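You operate a simulated robot arm through the tools that you are given. There is no shell and no other tool.

The job below is to be done with a simulated two-armed robot. You get a single attempt, and the scene is never put back.

Task
Vent the tester and take the tube out of the cradle.
Fine: shut the yellow air valve, vent to zero before you release the seal, turn the regulator to 0, leave the vent open; the tube goes on its rack.
Where things are to end (x, y in the base frame): tube within 2 cm of [33, -23].

Only the result counts: the job must be done as asked and must still hold three seconds after the hand-in. Knocking over, shifting, dropping, spilling or breaking anything else fails it. Lids that push on must go on centred and level and be pressed home; caps that screw on are set level and turned clockwise until they are tight.

Robot
Two 7-joint arms with two-finger parallel grippers on one trunk, on a base that moves. Base frame: it is fixed to the floor where the robot stands at the start and does not move with it; the origin is under the middle of the robot, x ahead of it, y to its left, z up; the surface under the hand at the start is at about z = 90. Readings come in cm, degrees, newtons and seconds.
The left shoulder is at the start at [7, 18.8, 137.7], the right one opposite. With the tool pointing down near the work surface each hand reaches from about 16 to 76 cm from the robot's upright axis, wherever it stands, measured 20 degrees to its own side. Places, roughly: black valve of the valve box [80, -100, 120]; blue valve of the leak tester [70, -30, 110]; green button of the leak tester [70, -50, 120]; orange seal lever [60, -40, 100]; pressure gauge of the leak tester [70, -10, 120]; red valve of the leak tester [70, -50, 110]; tube rack [40, -20, 90]; white valve of the valve box [80, -80, 120]; yellow valve of the leak tester [70, -20, 100]. Payload 3.91 kg a hand.
Tool frame (each hand has its own): the origin (TCP) lies between the finger pads and is the grasp point; the fingertips stand 3 cm ahead of it; z points along the fingers, y is the line along which they close. Largest opening 11 cm; finger width 2, thickness 1; the body of the gripper, 4.8 by 11.2 cm, starts 5.5 cm behind the TCP.
Orientation is told as [roll, pitch, yaw] about the base's x, y, z axes, in that order, counted from this pose: with the fingers straight down and closing along the base's y, the tool's x points along the base's -x, its y along +y and its z along -z.

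Tools
- The arms move only by the tool send_rows. It takes "left_steps", "right_steps" or both (then of equal length, played together; a hand with none holds still); each is a list of rows, each a list of 3 entries, a list of its own where there are three numbers: the turn, a rotation vector about the base's x, y, z in rad, then the shift along the base's x, y, z in cm, then the closure, from 0 (fully open) to 1 (shut). In form: [[[rx, ry, rz], [tx, ty, tz], gripper], ...]. A call has 1 to 20 rows; each row shifts and turns the commanded pose from where the row before left it. Rows are played at 5 a second. More than 5 cm and 8.6 degrees between two rows, or a gripper value outside its range, and nothing of the call is played. A pose out of reach is approached as far as the arm can. The call stops where the force on the tool passes 90 N (or 10 N more than at its start, if that is more) or the arm is blocked; 0.2 s more then pass. The fingers move at their own pace (about 7.2 cm/s each) and stop on an object; they squeeze with about 36 N. The grip force told is the motor's: it shows also when the fingers shut on nothing. Time passes only in rows, and 0.2 s behind the last, so rows that do not move let the fingers close. It gives the time, the measured TCP pose, the force on the tool (base axes), the opening and the grip force at its end, in the units of the frame above (readings bear some noise), with the torque about the TCP (base axes, N m) and any sound that the robot's microphone picked up.
- Cameras (640 x 400 px; columns grow to the right, rows downward): "scene" is now at [12.4, -4.38, 159.71]; the picture's right is [-0.50, -0.86, 0.00], its down [-0.55, 0.32, -0.77] and it looks along [0.66, -0.39, -0.64] (base axes); focal length 214 px, centre (320, 200). "left" rides on the left gripper at [7.2, -1.7, -10.3] in its tool frame; the picture's right is [0.23, 0.97, 0.00], its down [-0.76, 0.18, -0.62] and it looks along [-0.61, 0.14, 0.78] (tool axes); focal length 222 px, centre (320, 200). "right" rides on the right gripper at [7.2, 1.7, -10.3] in its tool frame; the picture's right is [-0.23, 0.97, 0.00], its down [-0.76, -0.18, -0.62] and it looks along [-0.61, -0.14, 0.78] (tool axes); focal length 222 px, centre (320, 200). There is no depth. A picture from a camera that has moved, and an enlarged one, comes with that camera's place and axes in the base frame and with its lens.
- grab_frame(camera): a new picture of that camera. No time passes.
- raise_lower(by): slides the trunk up (or, below 0, down) by that many cm; the arms and the scene camera ride with it, the base frame stays. It gives what a move gives, with no picture.
- roll_base(legs): drives the robot by 1 to 6 legs, each [ahead, turn to the left] in cm and degrees, along the robot's own axes; the way and the turn of a leg run together, so that a leg with both is an arc; at most 150 cm and 180 degrees a leg. The arms and the cameras ride along, it lands a little off, and it stops where it bumps. It gives what a move gives.
- pan_tilt(pan, tilt): turns the head with the scene camera to pan (to the left, within 86 degrees either way) and tilt (down, from -29 to 69), counted from straight ahead of the robot. It gives what a move gives.
- zoom(camera, box): a new picture of the part [left, top, right, bottom] of that camera's present view, enlarged. No time passes.
- finish_job(): hands the job in; it is judged then, once.

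Places have to be worked out from the pictures, the camera data and where the tool is seen. Open the grippers and draw the arms clear of the work before you hand the job in, unless the task says otherwise.

The tools are called after ">>>" as a command line: name --argument value ..., lists and objects as JSON in quotes. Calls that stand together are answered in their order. send_rows: Moves the arms, as the interface text tells. Its arguments: {"type":"object","properties":{"left_steps":{"type":"array","items":{"type":"array"}},"right_steps":{"type":"array","items":{"type":"array"}}},"required":[]} The other tools are called the same way: raise_lower (by) moves the trunk up or down; roll_base (legs) drives the base; pan_tilt (pan, tilt) turns the head that bears the scene camera; grab_frame (camera) takes a picture; zoom (camera, box) takes an enlarged picture of a part of a camera's view; finish_job () hands the job in.

At the start:

```text
t: 0.0
left_tcp_pos: [31.06, -6.24, 145.84]
left_ee_rot: [-0.1, 0.0, 0.1]
left_ft_force: [-0.9, -0.1, 0.3]
left_ft_torque: [0.03, 0.01, 0.01]
left_grip_width: 11.02
left_gripper_force: 0.1
right_tcp_pos: [35.33, -41.52, 147.82]
right_ee_rot: [0.2, 0.0, 0.2]
right_ft_force: [-0.3, 0.0, 0.1]
right_ft_torque: [0.0, 0.01, 0.0]
right_grip_width: 10.99
right_gripper_force: 0.1
trunk travel left (down, up): [-88.7, 5.3]
robot x, y, heading: [0.07, -0.0, -0.1]
head pan, tilt (commanded): [-30.2, 39.7]
```

scene: 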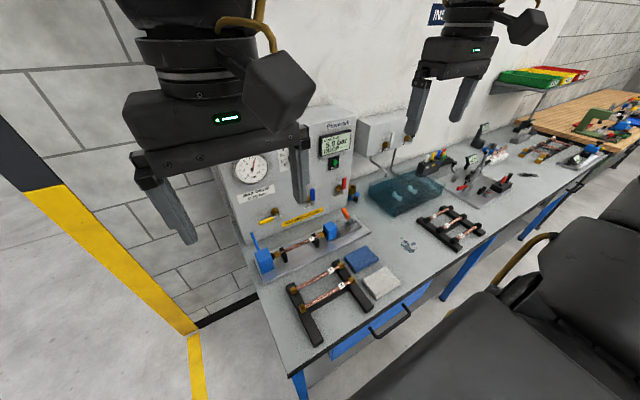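
right: 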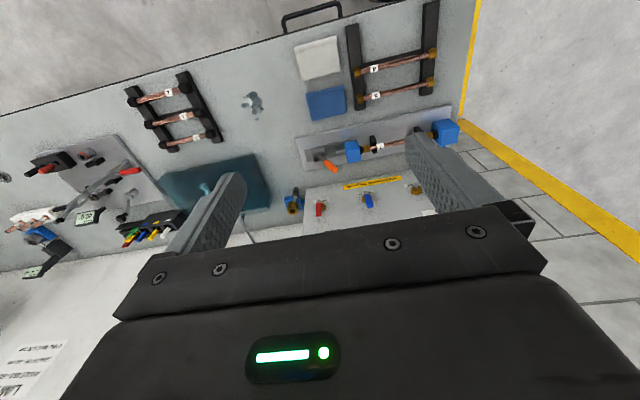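
left: 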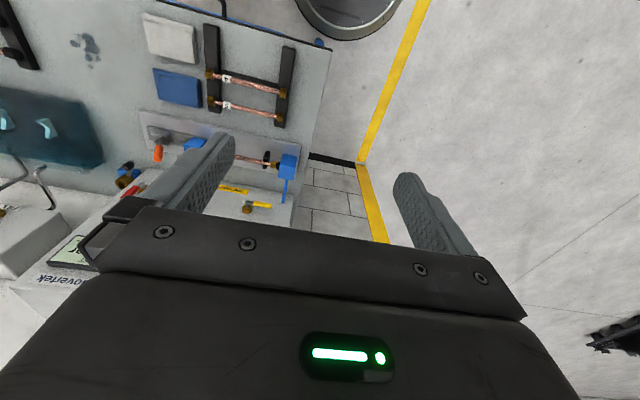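

I start with enlarged looks at the tester panel and the bench in front of it.

>>> zoom --camera "scene" --box '[210, 100, 370, 200]'

>>> zoom --camera "scene" --box '[220, 180, 420, 305]'

>>> zoom --camera "scene" --box '[240, 240, 400, 340]'

>>> zoom --camera "right" --box '[270, 90, 470, 215]'

```text
4.00 times, centred on (290, 150) of scene
camera zoom: at [12.4, -4.38, 159.71], right [-0.5, -0.86, 0.0], down [-0.55, 0.32, -0.77], along [0.66, -0.39, -0.64], focal length 858 px, centre (440, 400)
```

zoom: 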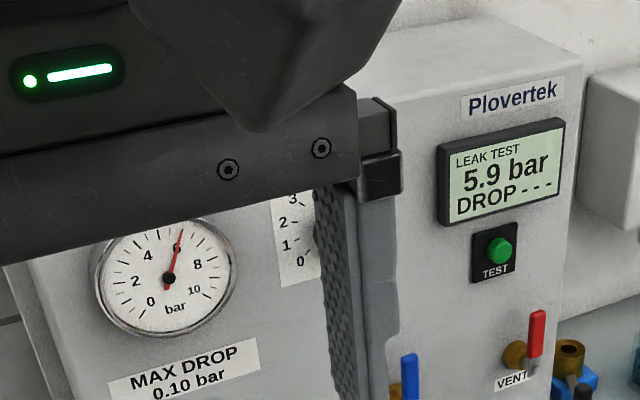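

```text
3.20 times, centred on (320, 242) of scene
camera zoom: at [12.4, -4.38, 159.71], right [-0.5, -0.86, 0.0], down [-0.55, 0.32, -0.77], along [0.66, -0.39, -0.64], focal length 686 px, centre (320, 64)
```

zoom: 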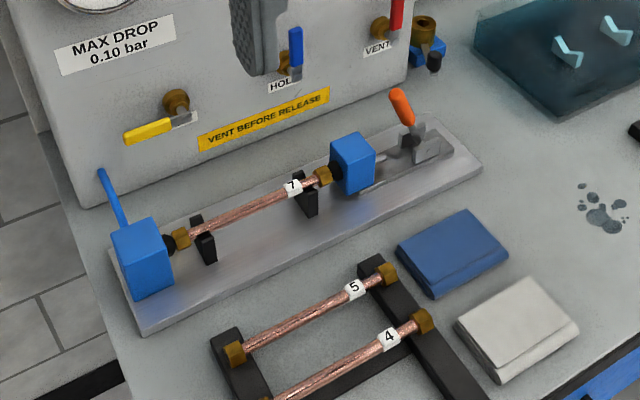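

```text
4.00 times, centred on (320, 290) of scene
camera zoom: at [12.4, -4.38, 159.71], right [-0.5, -0.86, 0.0], down [-0.55, 0.32, -0.77], along [0.66, -0.39, -0.64], focal length 858 px, centre (320, -160)
```

zoom: 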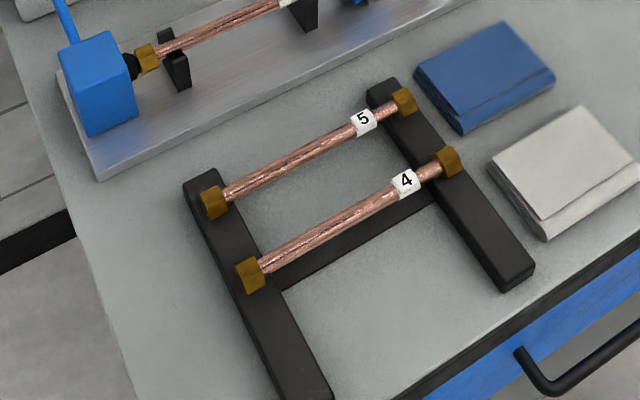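

```text
3.20 times, centred on (370, 152) of right
camera zoom: at [28.14, -39.78, 158.16], right [0.22, 0.97, 0.0], down [0.76, -0.18, 0.62], along [0.61, -0.14, -0.78], focal length 711 px, centre (160, 352)
```

zoom: 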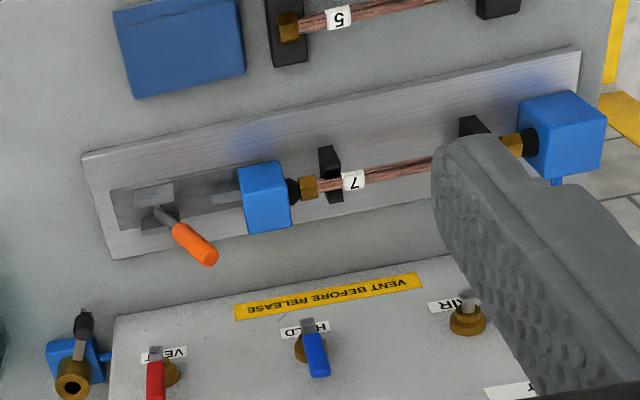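

The left hand hides part of the tester (gauge 5.9 bar, a scale 0–3 beside it). I move the left hand to its own side, clear of everything, so the panel can be seen.

>>> send_rows --left_steps '[[[0, 0, 0], [-1, 5, 0], 0], [[0, 0, 0], [-1, 5, 0], 0], [[0, 0, 0], [-1, 5, 0], 0], [[0, 0, 0], [-1, 5, 0], 0], [[0, 0, 0], [-1, 5, 0], 0], [[0, 0, 0], [-1, 5, 0], 0], [[0, 0, 0], [0, 0, 0], 0]]'

>>> pan_tilt --pan -30 --tilt 35

>>> grab_frame --camera "scene"

```text
refused: row 1 steps farther than a row can; nothing moved
```

```text
t: 0.7
left_tcp_pos: [31.03, -6.38, 145.73]
left_ee_rot: [0.0, -0.1, 0.2]
left_ft_force: [-0.4, 0.0, -0.4]
left_ft_torque: [0.01, 0.03, 0.02]
left_grip_width: 11.02
left_gripper_force: 0.0
right_tcp_pos: [35.22, -41.36, 147.82]
right_ee_rot: [0.2, 0.0, 0.2]
right_ft_force: [0.0, -0.1, -0.6]
right_ft_torque: [0.0, -0.01, 0.02]
right_grip_width: 11.0
right_gripper_force: 0.1
trunk travel left (down, up): [-88.7, 5.3]
robot x, y, heading: [0.01, -0.0, 0.0]
head pan, tilt (commanded): [-30.0, 35.0]
```

```text
taken
camera scene: at [12.66, -4.51, 160.43], right [-0.5, -0.87, 0.0], down [-0.5, 0.29, -0.82], along [0.71, -0.41, -0.57], focal length 214 px, centre (320, 200)
```

scene: 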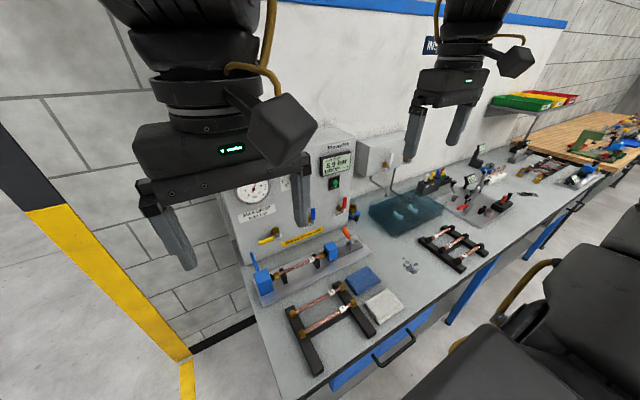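

The refusal was the row length (over 5 cm). I send the same sideways move with shorter rows.

>>> send_rows --left_steps '[[[0, 0, 0], [-1, 4.8, 0], 0], [[0, 0, 0], [-1, 4.8, 0], 0], [[0, 0, 0], [-1, 4.8, 0], 0], [[0, 0, 0], [-1, 4.8, 0], 0], [[0, 0, 0], [-1, 4.8, 0], 0], [[0, 0, 0], [-1, 4.8, 0], 0], [[0, 0, 0], [0, 4.8, 0], 0], [[0, 0, 0], [0, 0, 0], 0]]'

>>> grab_frame --camera "scene"

>>> zoom --camera "scene" --box '[210, 130, 370, 230]'

>>> zoom --camera "scene" --box '[220, 200, 380, 300]'

```text
t: 2.5
left_tcp_pos: [24.45, 26.67, 145.14]
left_ee_rot: [-0.1, 0.1, 0.2]
left_ft_force: [-0.4, -0.1, -0.4]
left_ft_torque: [-0.02, -0.02, 0.01]
left_grip_width: 11.0
left_gripper_force: 0.0
left hand out of reach, approached as far as the arm can: row 7
right_tcp_pos: [35.31, -41.43, 147.79]
right_ee_rot: [0.1, -0.1, 0.2]
right_ft_force: [0.1, 0.7, -0.1]
right_ft_torque: [0.01, 0.0, 0.02]
right_grip_width: 11.0
right_gripper_force: 0.2
trunk travel left (down, up): [-88.7, 5.3]
robot x, y, heading: [-0.18, 0.15, 0.1]
head pan, tilt (commanded): [-30.0, 35.0]
```

```text
taken
camera scene: at [12.73, -4.51, 160.42], right [-0.5, -0.87, 0.0], down [-0.5, 0.29, -0.82], along [0.71, -0.41, -0.57], focal length 214 px, centre (320, 200)
```

scene: 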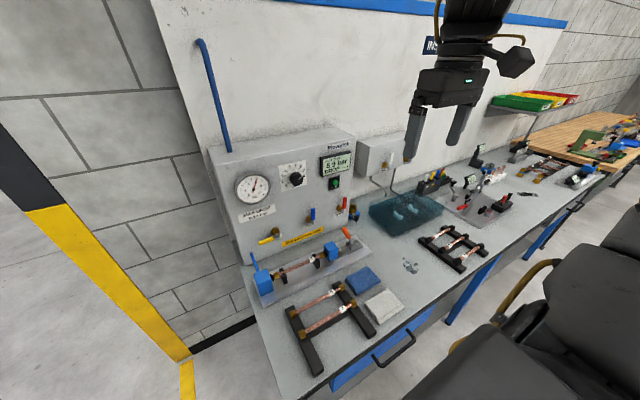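

```text
4.00 times, centred on (290, 180) of scene
camera zoom: at [12.73, -4.51, 160.42], right [-0.5, -0.87, 0.0], down [-0.5, 0.29, -0.82], along [0.71, -0.41, -0.57], focal length 858 px, centre (440, 280)
```

zoom: 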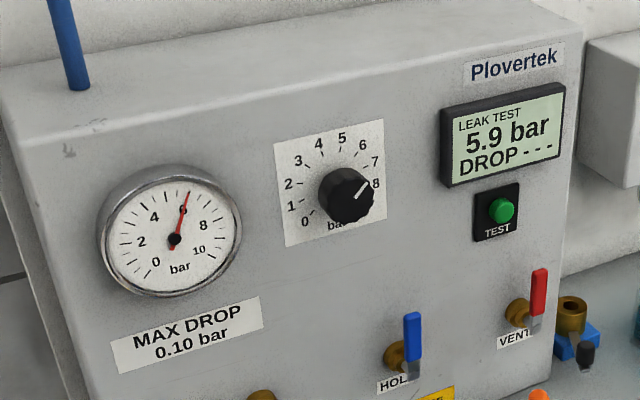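

```text
4.00 times, centred on (300, 250) of scene
camera zoom: at [12.73, -4.51, 160.42], right [-0.5, -0.87, 0.0], down [-0.5, 0.29, -0.82], along [0.71, -0.41, -0.57], focal length 858 px, centre (400, 0)
```

zoom: 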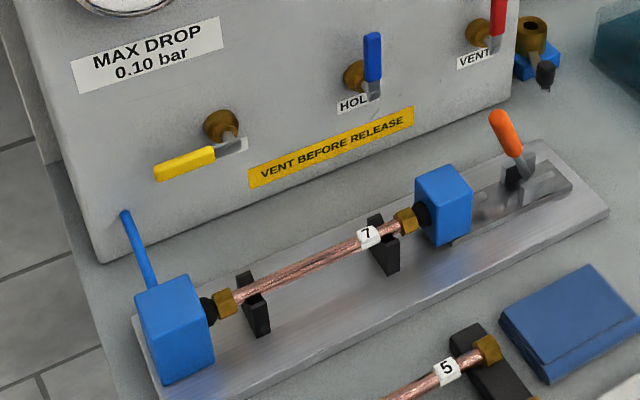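

The panel shows 5.9 bar, yellow AIR handle horizontal, HOLD and VENT handles upright, and a regulator knob near 6–8. I zoom closer on the knob, each valve and the seal lever.

>>> zoom --camera "scene" --box '[272, 154, 312, 194]'

>>> zoom --camera "scene" --box '[250, 215, 300, 250]'

>>> zoom --camera "scene" --box '[300, 190, 364, 230]'

>>> zoom --camera "scene" --box '[310, 215, 380, 270]'

>>> zoom --camera "right" --box '[270, 120, 390, 220]'

```text
10.00 times, centred on (292, 174) of scene
camera zoom: at [12.73, -4.51, 160.42], right [-0.5, -0.87, 0.0], down [-0.5, 0.29, -0.82], along [0.71, -0.41, -0.57], focal length 2145 px, centre (600, 460)
```

zoom: 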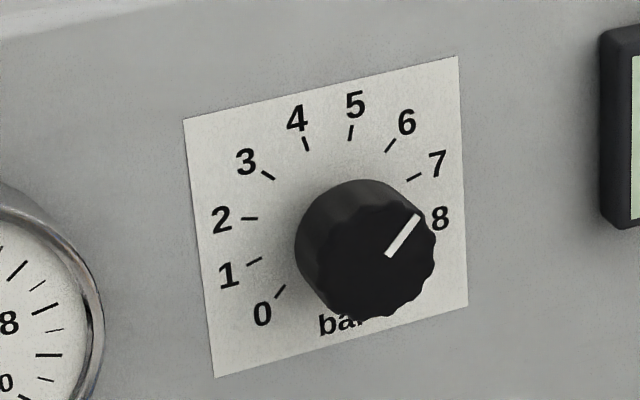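

```text
11.43 times, centred on (275, 232) of scene
camera zoom: at [12.73, -4.51, 160.42], right [-0.5, -0.87, 0.0], down [-0.5, 0.29, -0.82], along [0.71, -0.41, -0.57], focal length 2451 px, centre (834, -171)
```

zoom: 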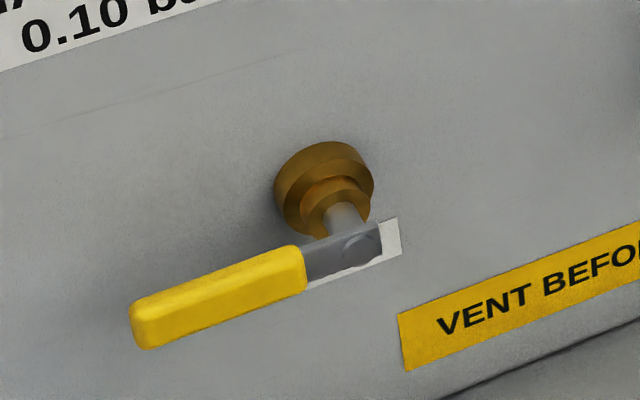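

```text
10.00 times, centred on (332, 210) of scene
camera zoom: at [12.73, -4.51, 160.42], right [-0.5, -0.87, 0.0], down [-0.5, 0.29, -0.82], along [0.71, -0.41, -0.57], focal length 2145 px, centre (200, 100)
```

zoom: 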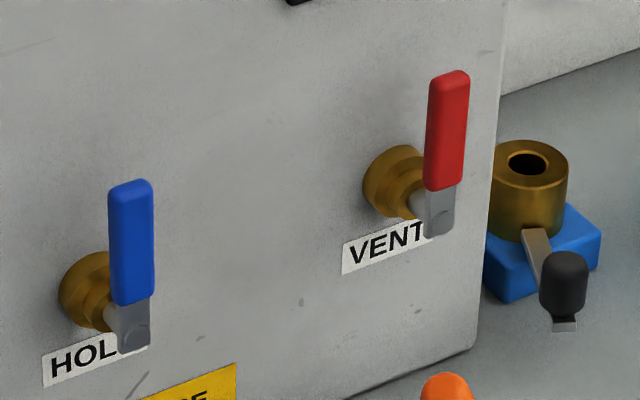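

```text
7.27 times, centred on (345, 242) of scene
camera zoom: at [12.73, -4.51, 160.42], right [-0.5, -0.87, 0.0], down [-0.5, 0.29, -0.82], along [0.71, -0.41, -0.57], focal length 1560 px, centre (138, -109)
```

zoom: 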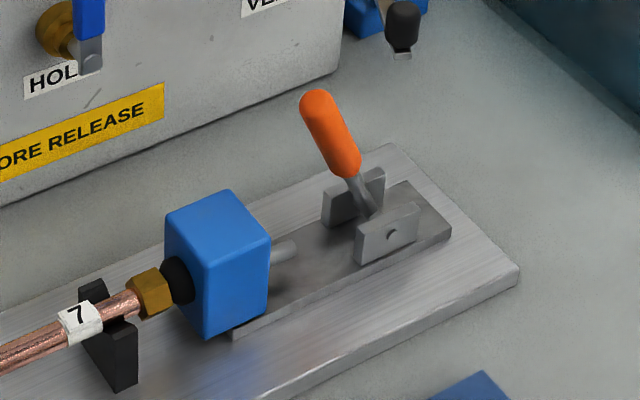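

```text
4.00 times, centred on (330, 170) of right
camera zoom: at [28.21, -39.79, 158.14], right [0.22, 0.97, 0.0], down [0.76, -0.18, 0.62], along [0.61, -0.14, -0.78], focal length 888 px, centre (280, 320)
```

zoom: 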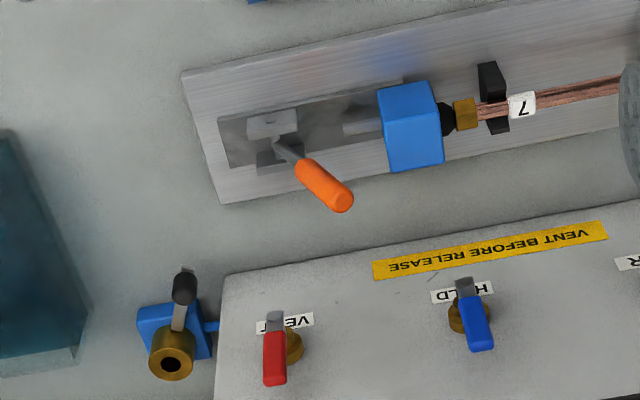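

Worked out from the views: the panel face is at x≈75.3; valve axes are at about y −20 (AIR), −35 (HOLD), −50 (VENT), z≈103, with handles at x≈70.5 and about 7.5 cm long. The knob axis is near [75, −29.7, 124] and set to about 5.9. I tilt the right hand forward with closed fingers and bring it in front of the tester.

>>> send_rows --right_steps '[[[0, -0.1454, 0], [1.3, 2.4, -2.8], 1], [[0, -0.1454, 0], [1.3, 2.4, -2.8], 1], [[0, -0.1454, 0], [1.3, 2.4, -2.8], 1], [[0, -0.1454, 0], [1.3, 2.4, -2.8], 1], [[0, -0.1454, 0], [1.3, 2.4, -2.8], 1], [[0, -0.1454, 0], [1.3, 2.4, -2.8], 1], [[0, 0, 0], [1.3, 2.4, -2.8], 1], [[0, 0, 0], [1.3, 2.4, -2.8], 1], [[0, 0, 0], [1.3, 2.4, -2.8], 1], [[0, 0, 0], [1.3, 2.4, -2.8], 1], [[0, 0, 0], [0, 0, 0], 1]]'

>>> grab_frame --camera "scene"

>>> grab_frame --camera "right"

```text
t: 4.8
left_tcp_pos: [24.32, 26.75, 145.14]
left_ee_rot: [-0.1, 0.0, 0.2]
left_ft_force: [0.1, -0.1, 0.2]
left_ft_torque: [0.0, 0.0, 0.04]
left_grip_width: 10.99
left_gripper_force: 0.1
right_tcp_pos: [55.89, -27.41, 121.24]
right_ee_rot: [-0.1, -50.1, 0.5]
right_ft_force: [-0.4, 0.2, 0.4]
right_ft_torque: [0.01, -0.03, 0.01]
right_grip_width: 0.03
right_gripper_force: 36.1
right hand out of reach, approached as far as the arm can: row 4, 5, 6, 7, 8, 9, 10
trunk travel left (down, up): [-88.7, 5.3]
robot x, y, heading: [0.03, -0.1, -0.0]
head pan, tilt (commanded): [-30.0, 35.0]
```

```text
taken
camera scene: at [12.5, -4.4, 160.45], right [-0.5, -0.87, 0.0], down [-0.5, 0.29, -0.82], along [0.71, -0.41, -0.57], focal length 214 px, centre (320, 200)
```

scene: 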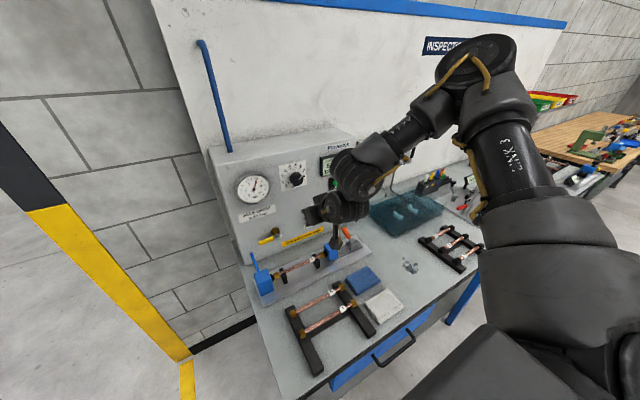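

```text
taken
camera right: at [43.46, -25.96, 122.31], right [0.14, 0.98, 0.17], down [0.01, -0.18, 0.98], along [0.99, -0.13, -0.04], focal length 222 px, centre (320, 200)
```

right: 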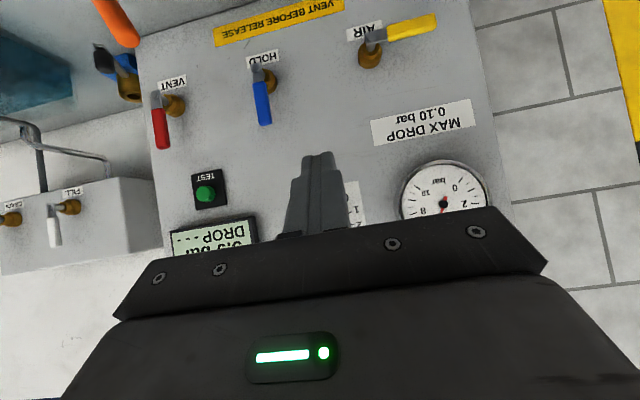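

The hand stopped short of the command (it reads [55.9, −27.4, 121.2]), so close-in poses with this tilt are awkward. I probe with a small move to learn where the commanded pose stands.

>>> send_rows --right_steps '[[[0, 0, 0], [2.5, 0, -2], 1], [[0, 0, 0], [2.5, 0, -2], 1], [[0, 0, 0], [0, 0, 0], 1]]'

```text
t: 5.7
left_tcp_pos: [24.26, 26.57, 145.25]
left_ee_rot: [-0.1, 0.0, 0.1]
left_ft_force: [0.0, 0.6, 0.3]
left_ft_torque: [-0.01, -0.02, -0.04]
left_grip_width: 10.98
left_gripper_force: 0.0
right_tcp_pos: [60.84, -27.66, 117.45]
right_ee_rot: [-0.2, -50.1, 0.3]
right_ft_force: [-0.6, 0.0, 0.1]
right_ft_torque: [0.02, 0.0, 0.01]
right_grip_width: 0.01
right_gripper_force: 36.1
trunk travel left (down, up): [-88.7, 5.3]
robot x, y, heading: [-0.0, -0.04, -0.0]
head pan, tilt (commanded): [-30.0, 35.0]
```

The command follows the reached pose, so I can continue from here. I move left to y≈−14.5 while staying clear of the panel.

>>> send_rows --right_steps '[[[0, 0, 0], [0, 3.3, -1], 1], [[0, 0, 0], [0, 3.3, -1], 1], [[0, 0, 0], [0, 3.3, -1], 1], [[0, 0, 0], [0, 3.3, -1], 1], [[0, 0, 0], [0, 0, 0], 1]]'

>>> grab_frame --camera "scene"

>>> grab_frame --camera "right"

```text
t: 6.8
left_tcp_pos: [24.43, 26.64, 145.16]
left_ee_rot: [-0.1, 0.0, 0.2]
left_ft_force: [0.2, 0.6, 0.1]
left_ft_torque: [-0.01, 0.0, 0.02]
left_grip_width: 10.99
left_gripper_force: 0.0
right_tcp_pos: [60.17, -24.47, 117.36]
right_ee_rot: [0.1, -50.0, 0.3]
right_ft_force: [0.0, 0.2, -0.6]
right_ft_torque: [0.0, 0.03, -0.01]
right_grip_width: 0.0
right_gripper_force: 35.6
right hand out of reach, approached as far as the arm can: row 1, 2, 3, 4
trunk travel left (down, up): [-88.7, 5.3]
robot x, y, heading: [-0.15, 0.14, -0.0]
head pan, tilt (commanded): [-30.0, 35.0]
```

```text
taken
camera scene: at [12.65, -4.48, 160.43], right [-0.5, -0.87, 0.0], down [-0.5, 0.29, -0.82], along [0.71, -0.41, -0.57], focal length 214 px, centre (320, 200)
```

scene: 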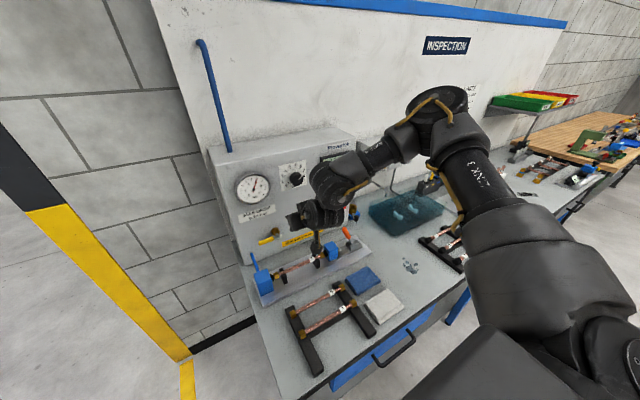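

```text
taken
camera right: at [47.69, -22.94, 118.48], right [0.14, 0.97, 0.17], down [0.01, -0.18, 0.98], along [0.99, -0.14, -0.04], focal length 222 px, centre (320, 200)
```

right: 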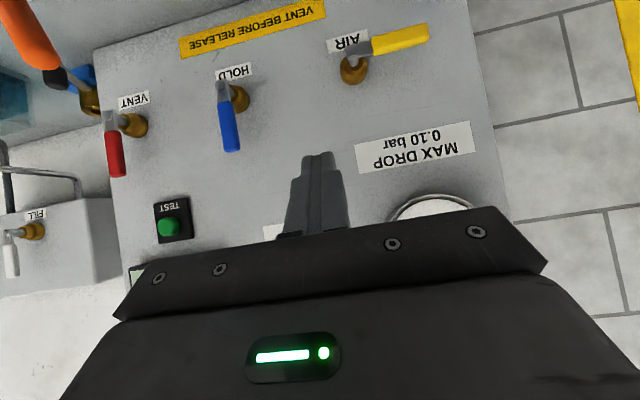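

The limit seems to be the wrist when the fingers point straight ahead. I try turning the hand to point forward-left (yaw), which should suit the arm coming from the right, while moving left.

>>> send_rows --right_steps '[[[0, 0, 0.14], [0, 0, 0], 1], [[0, 0, 0.14], [0, 0, 0], 1], [[0, 0, 0.14], [0, 0, 0], 1], [[0, 0, 0], [0, 3, 0], 1], [[0, 0, 0], [0, 3, 0], 1], [[0, 0, 0], [0, 0, 0], 1]]'

```text
t: 8.2
left_tcp_pos: [24.26, 26.37, 145.27]
left_ee_rot: [0.0, -0.1, 0.3]
left_ft_force: [-1.0, -0.5, -1.1]
left_ft_torque: [0.05, 0.0, -0.02]
left_grip_width: 11.0
left_gripper_force: 0.0
right_tcp_pos: [60.17, -18.6, 117.27]
right_ee_rot: [-0.1, -50.0, 24.3]
right_ft_force: [-0.6, 0.2, 0.1]
right_ft_torque: [-0.04, 0.0, 0.04]
right_grip_width: 0.0
right_gripper_force: 35.5
trunk travel left (down, up): [-88.7, 5.3]
robot x, y, heading: [-0.17, -0.14, -0.1]
head pan, tilt (commanded): [-30.0, 35.0]
```

With yaw 24° the hand reaches further left. Before descending I check the left cradle block's height and the clearances with a closer look.

>>> zoom --camera "scene" --box '[240, 220, 330, 310]'

>>> zoom --camera "scene" --box '[230, 130, 390, 230]'

>>> grab_frame --camera "right"

```text
4.44 times, centred on (285, 265) of scene
camera zoom: at [12.59, -4.67, 160.43], right [-0.5, -0.87, 0.0], down [-0.5, 0.29, -0.82], along [0.71, -0.41, -0.57], focal length 953 px, centre (476, -89)
```

zoom: 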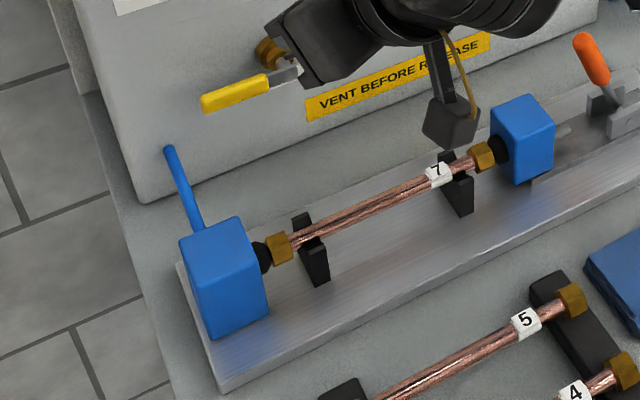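

```text
4.00 times, centred on (310, 180) of scene
camera zoom: at [12.59, -4.67, 160.43], right [-0.5, -0.87, 0.0], down [-0.5, 0.29, -0.82], along [0.71, -0.41, -0.57], focal length 858 px, centre (360, 280)
```

zoom: 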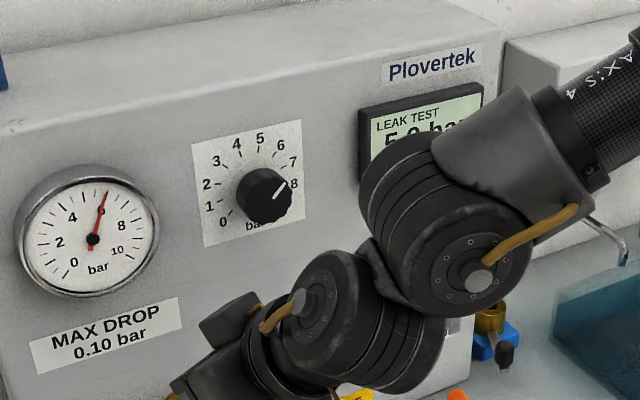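

```text
taken
camera right: at [48.09, -22.3, 118.36], right [-0.27, 0.95, 0.17], down [0.08, -0.16, 0.98], along [0.96, 0.28, -0.04], focal length 222 px, centre (320, 200)
```

right: 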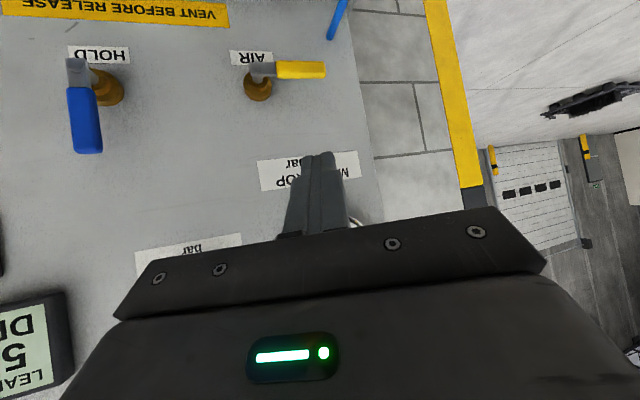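

The left block top is at about z=100 (x 58.5–63, y −7.5…−12), and the tube lies at x≈60.8, z≈95.5. I come down in front of the yellow handle at x≈64, y≈−14.5, between the block and the panel.

>>> send_rows --right_steps '[[[0, 0, 0], [1.28, 1.37, -3.77], 1], [[0, 0, 0], [1.28, 1.37, -3.77], 1], [[0, 0, 0], [1.28, 1.37, -3.77], 1], [[0, 0, 0], [0, 0, -2.6], 1], [[0, 0, 0], [0, 0, -2.6], 1], [[0, 0, 0], [0, 0, 0], 1]]'

>>> grab_frame --camera "right"

>>> zoom --camera "scene" --box '[230, 200, 360, 290]'

```text
t: 9.7
left_tcp_pos: [24.35, 26.6, 145.12]
left_ee_rot: [-0.2, 0.0, 0.2]
left_ft_force: [-0.1, -0.3, 0.7]
left_ft_torque: [-0.02, -0.01, -0.01]
left_grip_width: 10.96
left_gripper_force: 0.2
right_tcp_pos: [59.61, -22.89, 111.01]
right_ee_rot: [-0.1, -49.9, 24.3]
right_ft_force: [0.3, 0.4, 0.0]
right_ft_torque: [0.07, 0.03, 0.0]
right_grip_width: 0.0
right_gripper_force: 36.6
right hand out of reach, approached as far as the arm can: row 1, 2, 3, 4, 5
trunk travel left (down, up): [-88.7, 5.3]
robot x, y, heading: [-0.03, 0.05, -0.0]
head pan, tilt (commanded): [-30.0, 35.0]
```

```text
taken
camera right: at [47.54, -26.58, 112.12], right [-0.27, 0.95, 0.17], down [0.09, -0.16, 0.98], along [0.96, 0.28, -0.04], focal length 222 px, centre (320, 200)
```

right: 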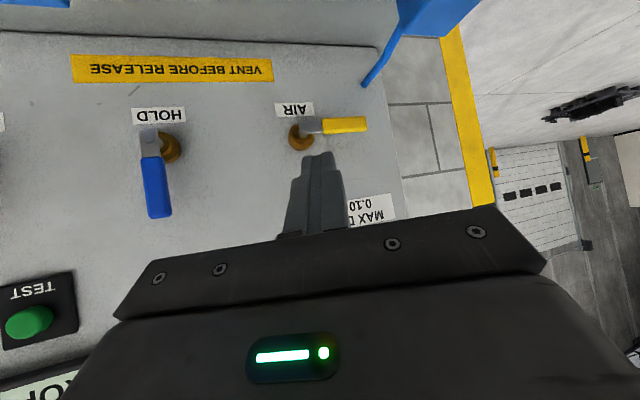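

```text
4.44 times, centred on (295, 245) of scene
camera zoom: at [12.65, -4.53, 160.43], right [-0.5, -0.87, 0.0], down [-0.5, 0.29, -0.82], along [0.71, -0.41, -0.57], focal length 953 px, centre (431, 0)
```

zoom: 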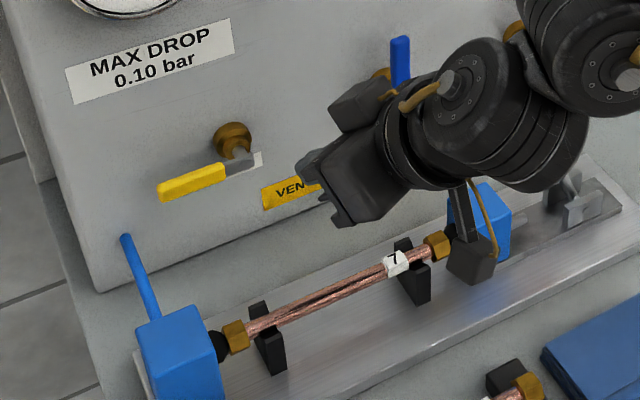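

The low forward poses are limited because the shoulder is high above the work. I'll raise the hand, then lower the trunk so the forearm comes in flatter.

>>> send_rows --right_steps '[[[0, 0, 0], [0, -1, 4.5], 1], [[0, 0, 0], [0, -1, 4.5], 1], [[0, 0, 0], [0, -1, 4.5], 1], [[0, 0, 0], [0, -1, 4.5], 1], [[0, 0, 0], [0, -1, 4.5], 1], [[0, 0, 0], [0, 0, 4.5], 1], [[0, 0, 0], [0, 0, 0], 1]]'

>>> grab_frame --camera "scene"

```text
t: 11.2
left_tcp_pos: [24.39, 26.74, 145.2]
left_ee_rot: [-0.1, 0.1, 0.3]
left_ft_force: [-0.9, 0.0, 0.4]
left_ft_torque: [-0.01, 0.02, -0.01]
left_grip_width: 11.0
left_gripper_force: 0.1
right_tcp_pos: [59.57, -27.76, 137.99]
right_ee_rot: [-0.2, -49.9, 24.3]
right_ft_force: [0.9, 0.0, 0.7]
right_ft_torque: [0.0, 0.01, 0.04]
right_grip_width: 0.02
right_gripper_force: 35.9
trunk travel left (down, up): [-88.7, 5.3]
robot x, y, heading: [0.08, 0.41, 0.1]
head pan, tilt (commanded): [-30.0, 35.0]
```

```text
taken
camera scene: at [12.73, -4.46, 160.42], right [-0.5, -0.87, 0.0], down [-0.5, 0.29, -0.82], along [0.71, -0.41, -0.57], focal length 214 px, centre (320, 200)
```

scene: 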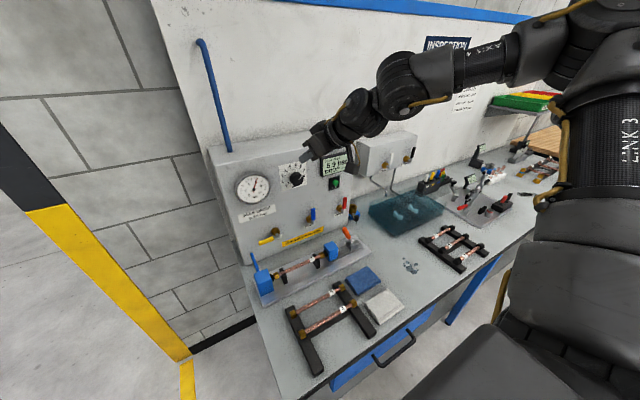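

The hand is high at [59.6, −27.8, 138] with nothing below that height in front of the panel. I lower the trunk 22 cm.

>>> raise_lower --by -22

>>> grab_frame --camera "scene"

```text
t: 13.6
left_tcp_pos: [24.52, 26.6, 123.11]
left_ee_rot: [-0.1, 0.0, 0.1]
left_ft_force: [0.3, -0.3, 0.7]
left_ft_torque: [-0.01, -0.04, 0.01]
left_grip_width: 11.02
left_gripper_force: 0.1
right_tcp_pos: [59.57, -27.89, 115.92]
right_ee_rot: [-0.2, -49.9, 24.4]
right_ft_force: [-0.2, 0.9, 0.1]
right_ft_torque: [-0.02, 0.03, 0.0]
right_grip_width: 0.01
right_gripper_force: 36.3
trunk travel left (down, up): [-66.7, 27.3]
robot x, y, heading: [-0.1, -0.29, 0.0]
head pan, tilt (commanded): [-30.0, 35.0]
```

```text
taken
camera scene: at [12.65, -4.48, 138.43], right [-0.5, -0.87, 0.0], down [-0.5, 0.29, -0.82], along [0.71, -0.41, -0.57], focal length 214 px, centre (320, 200)
```

scene: 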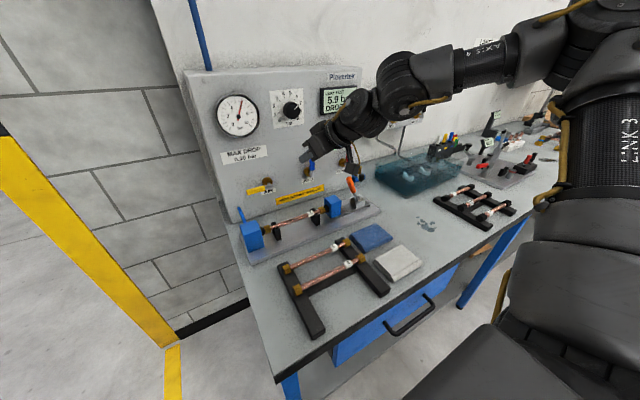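

The view is good and there's room. I move the right hand left again toward y≈−14.5, z≈108, to test reach with the lower trunk.

>>> send_rows --right_steps '[[[0, 0, 0], [0.6, 3.35, -1], 1], [[0, 0, 0], [0.6, 3.35, -1], 1], [[0, 0, 0], [0.6, 3.35, -1], 1], [[0, 0, 0], [0.6, 3.35, -1], 1], [[0, 0, 0], [0.4, 0, -3], 1], [[0, 0, 0], [0, 0, 0], 1]]'

>>> grab_frame --camera "scene"

```text
t: 15.0
left_tcp_pos: [24.35, 26.56, 123.15]
left_ee_rot: [-0.1, 0.0, 0.2]
left_ft_force: [-0.6, 0.3, -0.2]
left_ft_torque: [-0.01, -0.01, -0.06]
left_grip_width: 11.02
left_gripper_force: 0.1
right_tcp_pos: [62.4, -14.47, 109.06]
right_ee_rot: [-0.2, -50.0, 24.4]
right_ft_force: [0.1, -0.1, 0.8]
right_ft_torque: [-0.02, 0.06, -0.02]
right_grip_width: 0.02
right_gripper_force: 36.3
trunk travel left (down, up): [-66.7, 27.3]
robot x, y, heading: [0.02, -0.07, -0.1]
head pan, tilt (commanded): [-30.0, 35.0]
```

```text
taken
camera scene: at [12.61, -4.48, 138.44], right [-0.5, -0.87, 0.0], down [-0.5, 0.29, -0.82], along [0.71, -0.41, -0.57], focal length 214 px, centre (320, 200)
```

scene: 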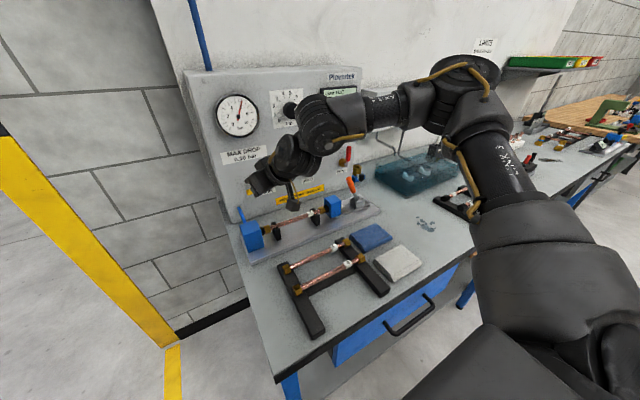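

The reach is good now. I check the right hand's own view for the handle before going down in front of it.

>>> grab_frame --camera "right"

>>> zoom --camera "scene" --box '[225, 140, 345, 260]'

```text
taken
camera right: at [50.28, -18.18, 110.07], right [-0.27, 0.95, 0.17], down [0.08, -0.15, 0.98], along [0.96, 0.28, -0.04], focal length 222 px, centre (320, 200)
```

right: 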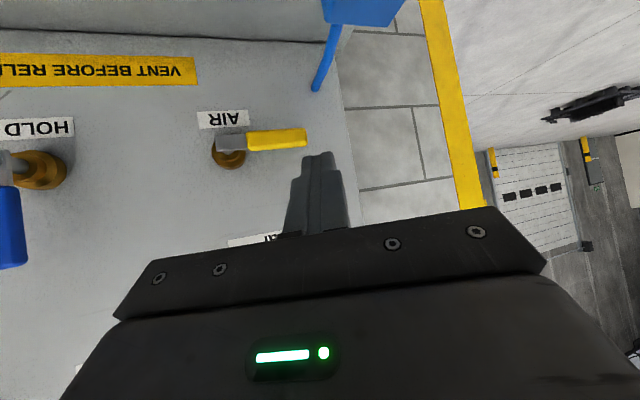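

```text
3.33 times, centred on (285, 200) of scene
camera zoom: at [12.61, -4.48, 138.44], right [-0.5, -0.87, 0.0], down [-0.5, 0.29, -0.82], along [0.71, -0.41, -0.57], focal length 715 px, centre (437, 200)
```

zoom: 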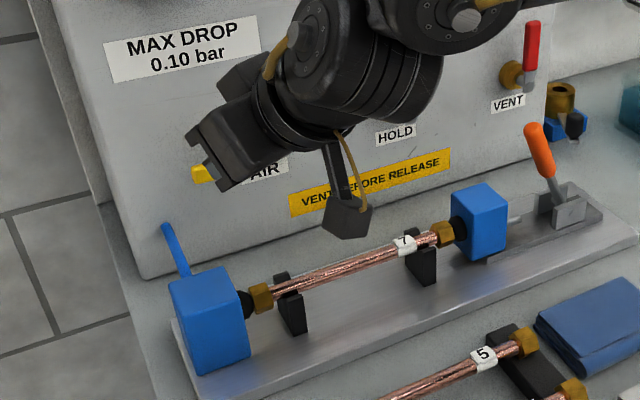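

From this view the yellow handle runs from its axis at y≈−20 to its tip at y≈−12.6, at z≈103. I lower the closed fingers to pass beneath it, still in front of it (x≈63.6).

>>> send_rows --right_steps '[[[0, 0, 0], [0.4, 0, -2.8], 1], [[0, 0, 0], [0.4, 0, -2.8], 1], [[0, 0, 0], [0.4, 0, -2.8], 1], [[0, 0, 0], [0, 0, 0], 1]]'

>>> grab_frame --camera "right"

>>> zoom --camera "scene" --box '[225, 140, 345, 260]'

```text
t: 16.0
left_tcp_pos: [24.4, 26.56, 123.13]
left_ee_rot: [-0.2, -0.1, 0.2]
left_ft_force: [-0.1, 0.0, -0.5]
left_ft_torque: [-0.01, 0.03, 0.0]
left_grip_width: 10.98
left_gripper_force: 0.0
right_tcp_pos: [63.25, -15.25, 100.82]
right_ee_rot: [-0.2, -50.0, 24.4]
right_ft_force: [-0.3, 0.4, 0.1]
right_ft_torque: [0.0, 0.02, -0.01]
right_grip_width: 0.01
right_gripper_force: 36.0
right hand out of reach, approached as far as the arm can: row 3
trunk travel left (down, up): [-66.7, 27.3]
robot x, y, heading: [0.02, -0.05, -0.0]
head pan, tilt (commanded): [-30.0, 35.0]
```

```text
taken
camera right: at [51.26, -18.87, 101.87], right [-0.27, 0.95, 0.17], down [0.08, -0.16, 0.98], along [0.96, 0.28, -0.04], focal length 222 px, centre (320, 200)
```

right: 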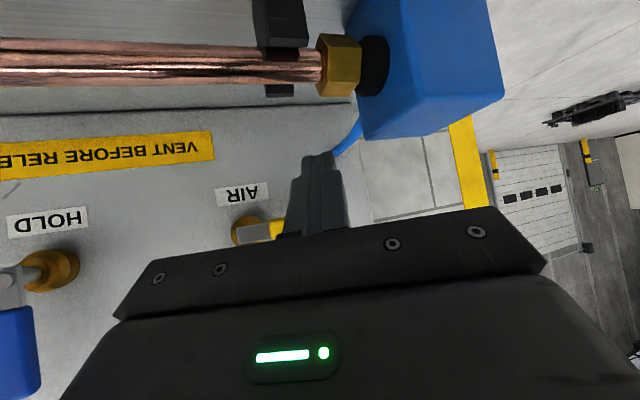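

```text
3.33 times, centred on (285, 200) of scene
camera zoom: at [12.65, -4.48, 138.43], right [-0.5, -0.87, 0.0], down [-0.5, 0.29, -0.82], along [0.71, -0.41, -0.57], focal length 715 px, centre (437, 200)
```

zoom: 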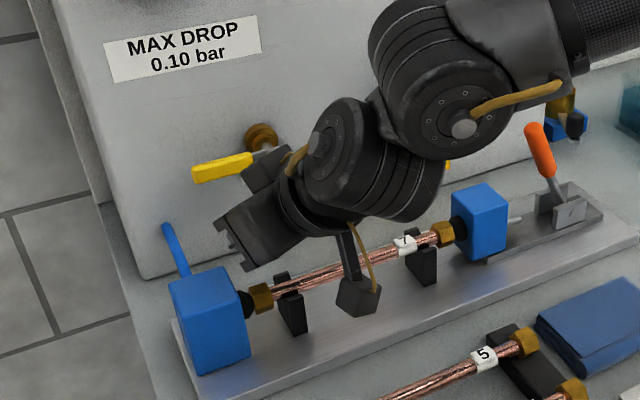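

The fingertips are now below the handle and in front of it. I slide forward under the handle to x≈70.5.

>>> send_rows --right_steps '[[[0, 0, 0], [2.4, 0.25, 0], 1], [[0, 0, 0], [2.4, 0.25, 0], 1], [[0, 0, 0], [2.3, 0.25, 0], 1], [[0, 0, 0], [0, 0, 0], 1]]'

>>> grab_frame --camera "right"

>>> zoom --camera "scene" --box '[225, 140, 345, 260]'

```text
t: 17.0
left_tcp_pos: [24.4, 26.7, 123.15]
left_ee_rot: [-0.1, 0.1, 0.2]
left_ft_force: [0.3, 0.2, 0.2]
left_ft_torque: [0.02, 0.0, 0.02]
left_grip_width: 10.98
left_gripper_force: 0.0
right_tcp_pos: [68.53, -17.39, 102.2]
right_ee_rot: [0.0, -50.0, 24.4]
right_ft_force: [0.2, 0.1, -0.4]
right_ft_torque: [0.0, 0.02, 0.01]
right_grip_width: 0.0
right_gripper_force: 35.8
right hand out of reach, approached as far as the arm can: row 1, 2, 3
trunk travel left (down, up): [-66.7, 27.3]
robot x, y, heading: [-0.1, 0.04, 0.0]
head pan, tilt (commanded): [-30.0, 35.0]
```

```text
taken
camera right: at [56.48, -21.19, 103.14], right [-0.27, 0.95, 0.17], down [0.08, -0.16, 0.98], along [0.96, 0.28, -0.04], focal length 222 px, centre (320, 200)
```

right: 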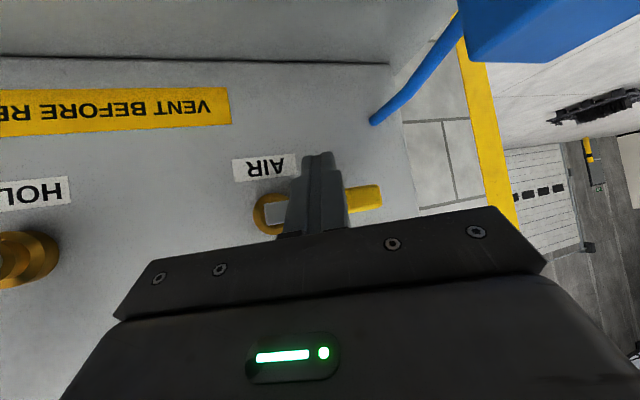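

```text
3.33 times, centred on (285, 200) of scene
camera zoom: at [12.66, -4.48, 138.43], right [-0.5, -0.87, 0.0], down [-0.5, 0.29, -0.82], along [0.71, -0.41, -0.57], focal length 715 px, centre (437, 200)
```

zoom: 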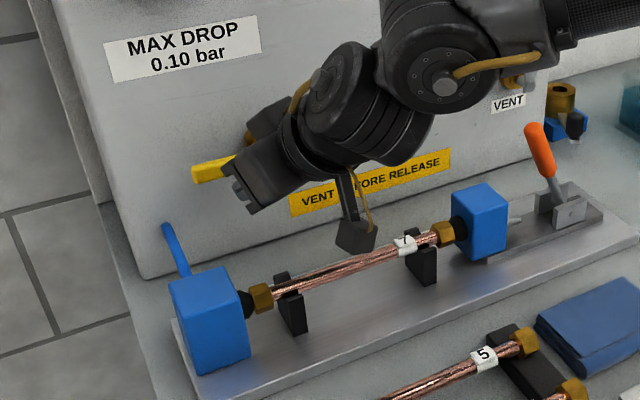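

The pose isn't fully reached because the arm is folded too much this close. I back the hand off, raise it, then drive the base back about 12 cm so the arm works more extended.

>>> send_rows --right_steps '[[[0, 0, 0], [-3.5, -1, 0], 1], [[0, 0, 0], [-2, -1, 3], 1], [[0, 0, 0], [0, -1, 4], 1], [[0, 0, 0], [0, -1, 4], 1], [[0, 0, 0], [0, 0, 0], 1]]'

>>> roll_base --legs '[[-12, 0]]'

>>> grab_frame --camera "scene"

```text
t: 18.2
left_tcp_pos: [24.61, 26.65, 123.03]
left_ee_rot: [-0.1, 0.2, 0.2]
left_ft_force: [0.2, 0.0, -0.4]
left_ft_torque: [0.01, 0.04, -0.02]
left_grip_width: 11.02
left_gripper_force: 0.1
right_tcp_pos: [62.91, -21.66, 113.13]
right_ee_rot: [-0.1, -49.9, 24.3]
right_ft_force: [-0.1, -0.4, 0.1]
right_ft_torque: [0.02, -0.02, -0.02]
right_grip_width: 0.01
right_gripper_force: 36.0
trunk travel left (down, up): [-66.7, 27.3]
robot x, y, heading: [0.22, -0.26, 0.2]
head pan, tilt (commanded): [-30.0, 35.0]
```

```text
t: 19.4
left_tcp_pos: [12.61, 26.72, 123.21]
left_ee_rot: [-0.1, 0.1, 0.5]
left_ft_force: [0.8, 0.9, -0.7]
left_ft_torque: [-0.01, 0.01, -0.01]
left_grip_width: 11.0
left_gripper_force: 0.0
right_tcp_pos: [51.24, -21.42, 113.12]
right_ee_rot: [-0.2, -50.0, 24.5]
right_ft_force: [0.7, 0.1, 0.1]
right_ft_torque: [-0.02, -0.01, 0.01]
right_grip_width: 0.0
right_gripper_force: 35.9
trunk travel left (down, up): [-66.7, 27.3]
robot x, y, heading: [-11.54, -0.11, 0.1]
head pan, tilt (commanded): [-30.0, 35.0]
```

```text
taken
camera scene: at [1.01, -4.46, 138.42], right [-0.5, -0.87, 0.0], down [-0.5, 0.29, -0.82], along [0.71, -0.41, -0.57], focal length 214 px, centre (320, 200)
```

scene: 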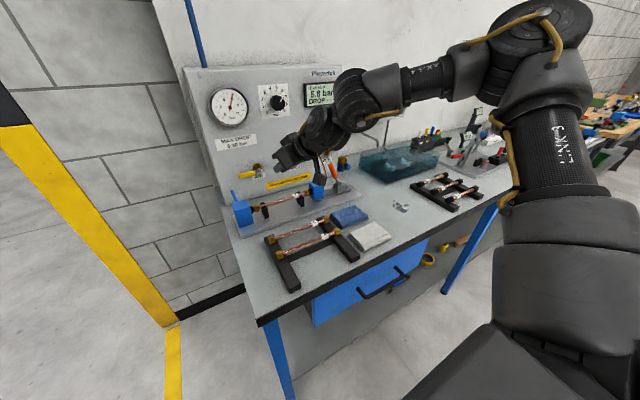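

The robot now stands about 11.6 cm back. I move the hand again to in front of the yellow handle and down to z≈101.

>>> send_rows --right_steps '[[[0, 0, 0], [3.6, 2.3, -1.37], 1], [[0, 0, 0], [3.6, 2.3, -1.37], 1], [[0, 0, 0], [3.6, 2.3, -1.37], 1], [[0, 0, 0], [0.5, 0, -2.7], 1], [[0, 0, 0], [0.5, 0, -2.7], 1], [[0, 0, 0], [0.5, 0, -2.7], 1], [[0, 0, 0], [0, 0, 0], 1]]'

>>> grab_frame --camera "right"

>>> pan_tilt --pan -22 --tilt 27

>>> grab_frame --camera "scene"

```text
t: 21.0
left_tcp_pos: [12.64, 26.73, 123.06]
left_ee_rot: [0.0, 0.1, 0.4]
left_ft_force: [-0.3, 0.2, 0.0]
left_ft_torque: [0.0, -0.04, 0.01]
left_grip_width: 11.0
left_gripper_force: 0.0
right_tcp_pos: [59.3, -19.38, 101.87]
right_ee_rot: [-0.2, -50.0, 24.5]
right_ft_force: [-0.4, 0.4, -0.6]
right_ft_torque: [0.0, 0.0, 0.0]
right_grip_width: 0.0
right_gripper_force: 36.0
right hand out of reach, approached as far as the arm can: row 3, 4, 5, 6
trunk travel left (down, up): [-66.7, 27.3]
robot x, y, heading: [-11.85, 0.21, 0.1]
head pan, tilt (commanded): [-30.0, 35.0]
```

```text
taken
camera right: at [47.21, -23.02, 102.92], right [-0.27, 0.95, 0.17], down [0.08, -0.15, 0.98], along [0.96, 0.28, -0.04], focal length 222 px, centre (320, 200)
```

right: 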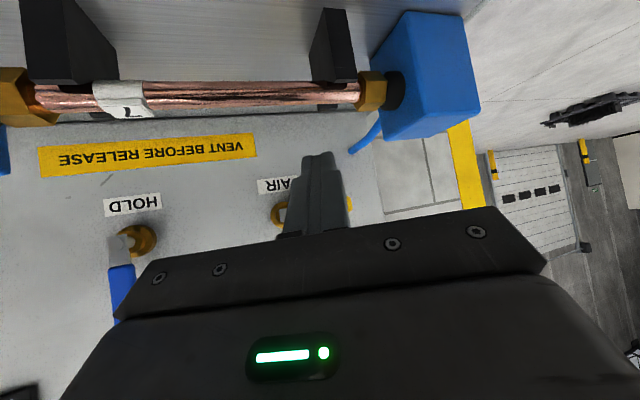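

```text
t: 21.7
left_tcp_pos: [12.62, 26.68, 123.25]
left_ee_rot: [-0.1, 0.2, 0.4]
left_ft_force: [-0.1, -0.2, 0.0]
left_ft_torque: [-0.03, -0.02, 0.02]
left_grip_width: 11.0
left_gripper_force: 0.1
right_tcp_pos: [59.2, -19.3, 101.74]
right_ee_rot: [-0.2, -50.0, 24.5]
right_ft_force: [-0.2, -1.1, 1.1]
right_ft_torque: [0.02, 0.01, 0.04]
right_grip_width: 0.0
right_gripper_force: 36.3
trunk travel left (down, up): [-66.7, 27.3]
robot x, y, heading: [-11.83, 0.18, 0.0]
head pan, tilt (commanded): [-22.0, 27.0]
```

```text
taken
camera scene: at [1.78, -3.49, 139.68], right [-0.37, -0.93, 0.0], down [-0.42, 0.17, -0.89], along [0.83, -0.33, -0.45], focal length 214 px, centre (320, 200)
```

scene: 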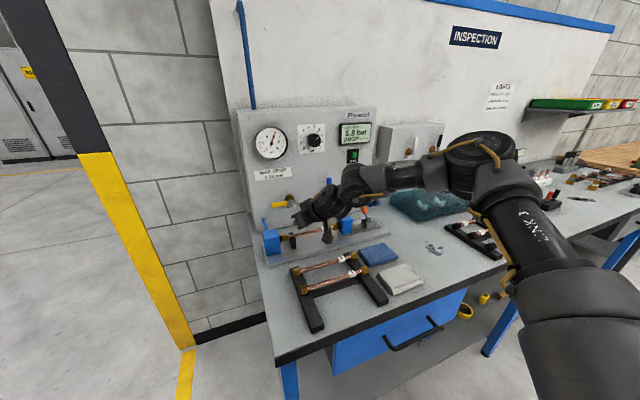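

The base-back position didn't help; the limit is in how far left (inward) the right hand gets. I'll raise and retract the hand, then step the robot about 10 cm to the left and forward so the tester lies more on the right arm's own side.

>>> send_rows --right_steps '[[[0, 0, 0], [-2, -1.5, 4], 1], [[0, 0, 0], [-3, -1.5, 3.5], 1], [[0, 0, 0], [-3, -1.5, 3.5], 1], [[0, 0, 0], [-2, -1.5, 3.5], 1], [[0, 0, 0], [-1, -1.5, 3.5], 1], [[0, 0, 0], [0, 0, 0], 1]]'

>>> roll_base --legs '[[0, 45], [14, 0], [0, -45]]'

>>> grab_frame --camera "scene"

```text
t: 23.1
left_tcp_pos: [12.73, 26.72, 123.16]
left_ee_rot: [0.0, 0.1, 0.4]
left_ft_force: [-0.5, 1.1, 0.8]
left_ft_torque: [-0.03, -0.02, -0.01]
left_grip_width: 10.97
left_gripper_force: 0.1
right_tcp_pos: [48.34, -26.89, 119.71]
right_ee_rot: [-0.2, -49.9, 24.5]
right_ft_force: [0.5, -0.2, -0.5]
right_ft_torque: [-0.03, 0.03, 0.0]
right_grip_width: 0.01
right_gripper_force: 35.9
trunk travel left (down, up): [-66.7, 27.3]
robot x, y, heading: [-11.78, 0.04, 0.1]
head pan, tilt (commanded): [-22.0, 27.0]
```

```text
t: 28.5
left_tcp_pos: [23.09, 35.74, 123.15]
left_ee_rot: [-0.1, 0.0, -0.9]
left_ft_force: [-0.5, -1.3, -0.1]
left_ft_torque: [0.01, 0.01, 0.03]
left_grip_width: 11.0
left_gripper_force: 0.1
right_tcp_pos: [57.48, -18.4, 119.69]
right_ee_rot: [-0.3, -50.1, 23.3]
right_ft_force: [0.0, 0.8, 0.2]
right_ft_torque: [0.01, 0.02, -0.01]
right_grip_width: 0.0
right_gripper_force: 36.4
trunk travel left (down, up): [-66.7, 27.3]
robot x, y, heading: [-1.7, 9.55, -0.9]
head pan, tilt (commanded): [-22.0, 27.0]
```

```text
taken
camera scene: at [11.58, 5.87, 139.69], right [-0.39, -0.92, 0.0], down [-0.42, 0.18, -0.89], along [0.82, -0.35, -0.45], focal length 214 px, centre (320, 200)
```

scene: 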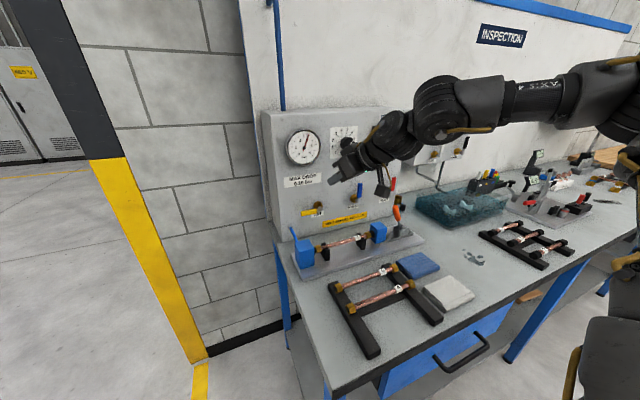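

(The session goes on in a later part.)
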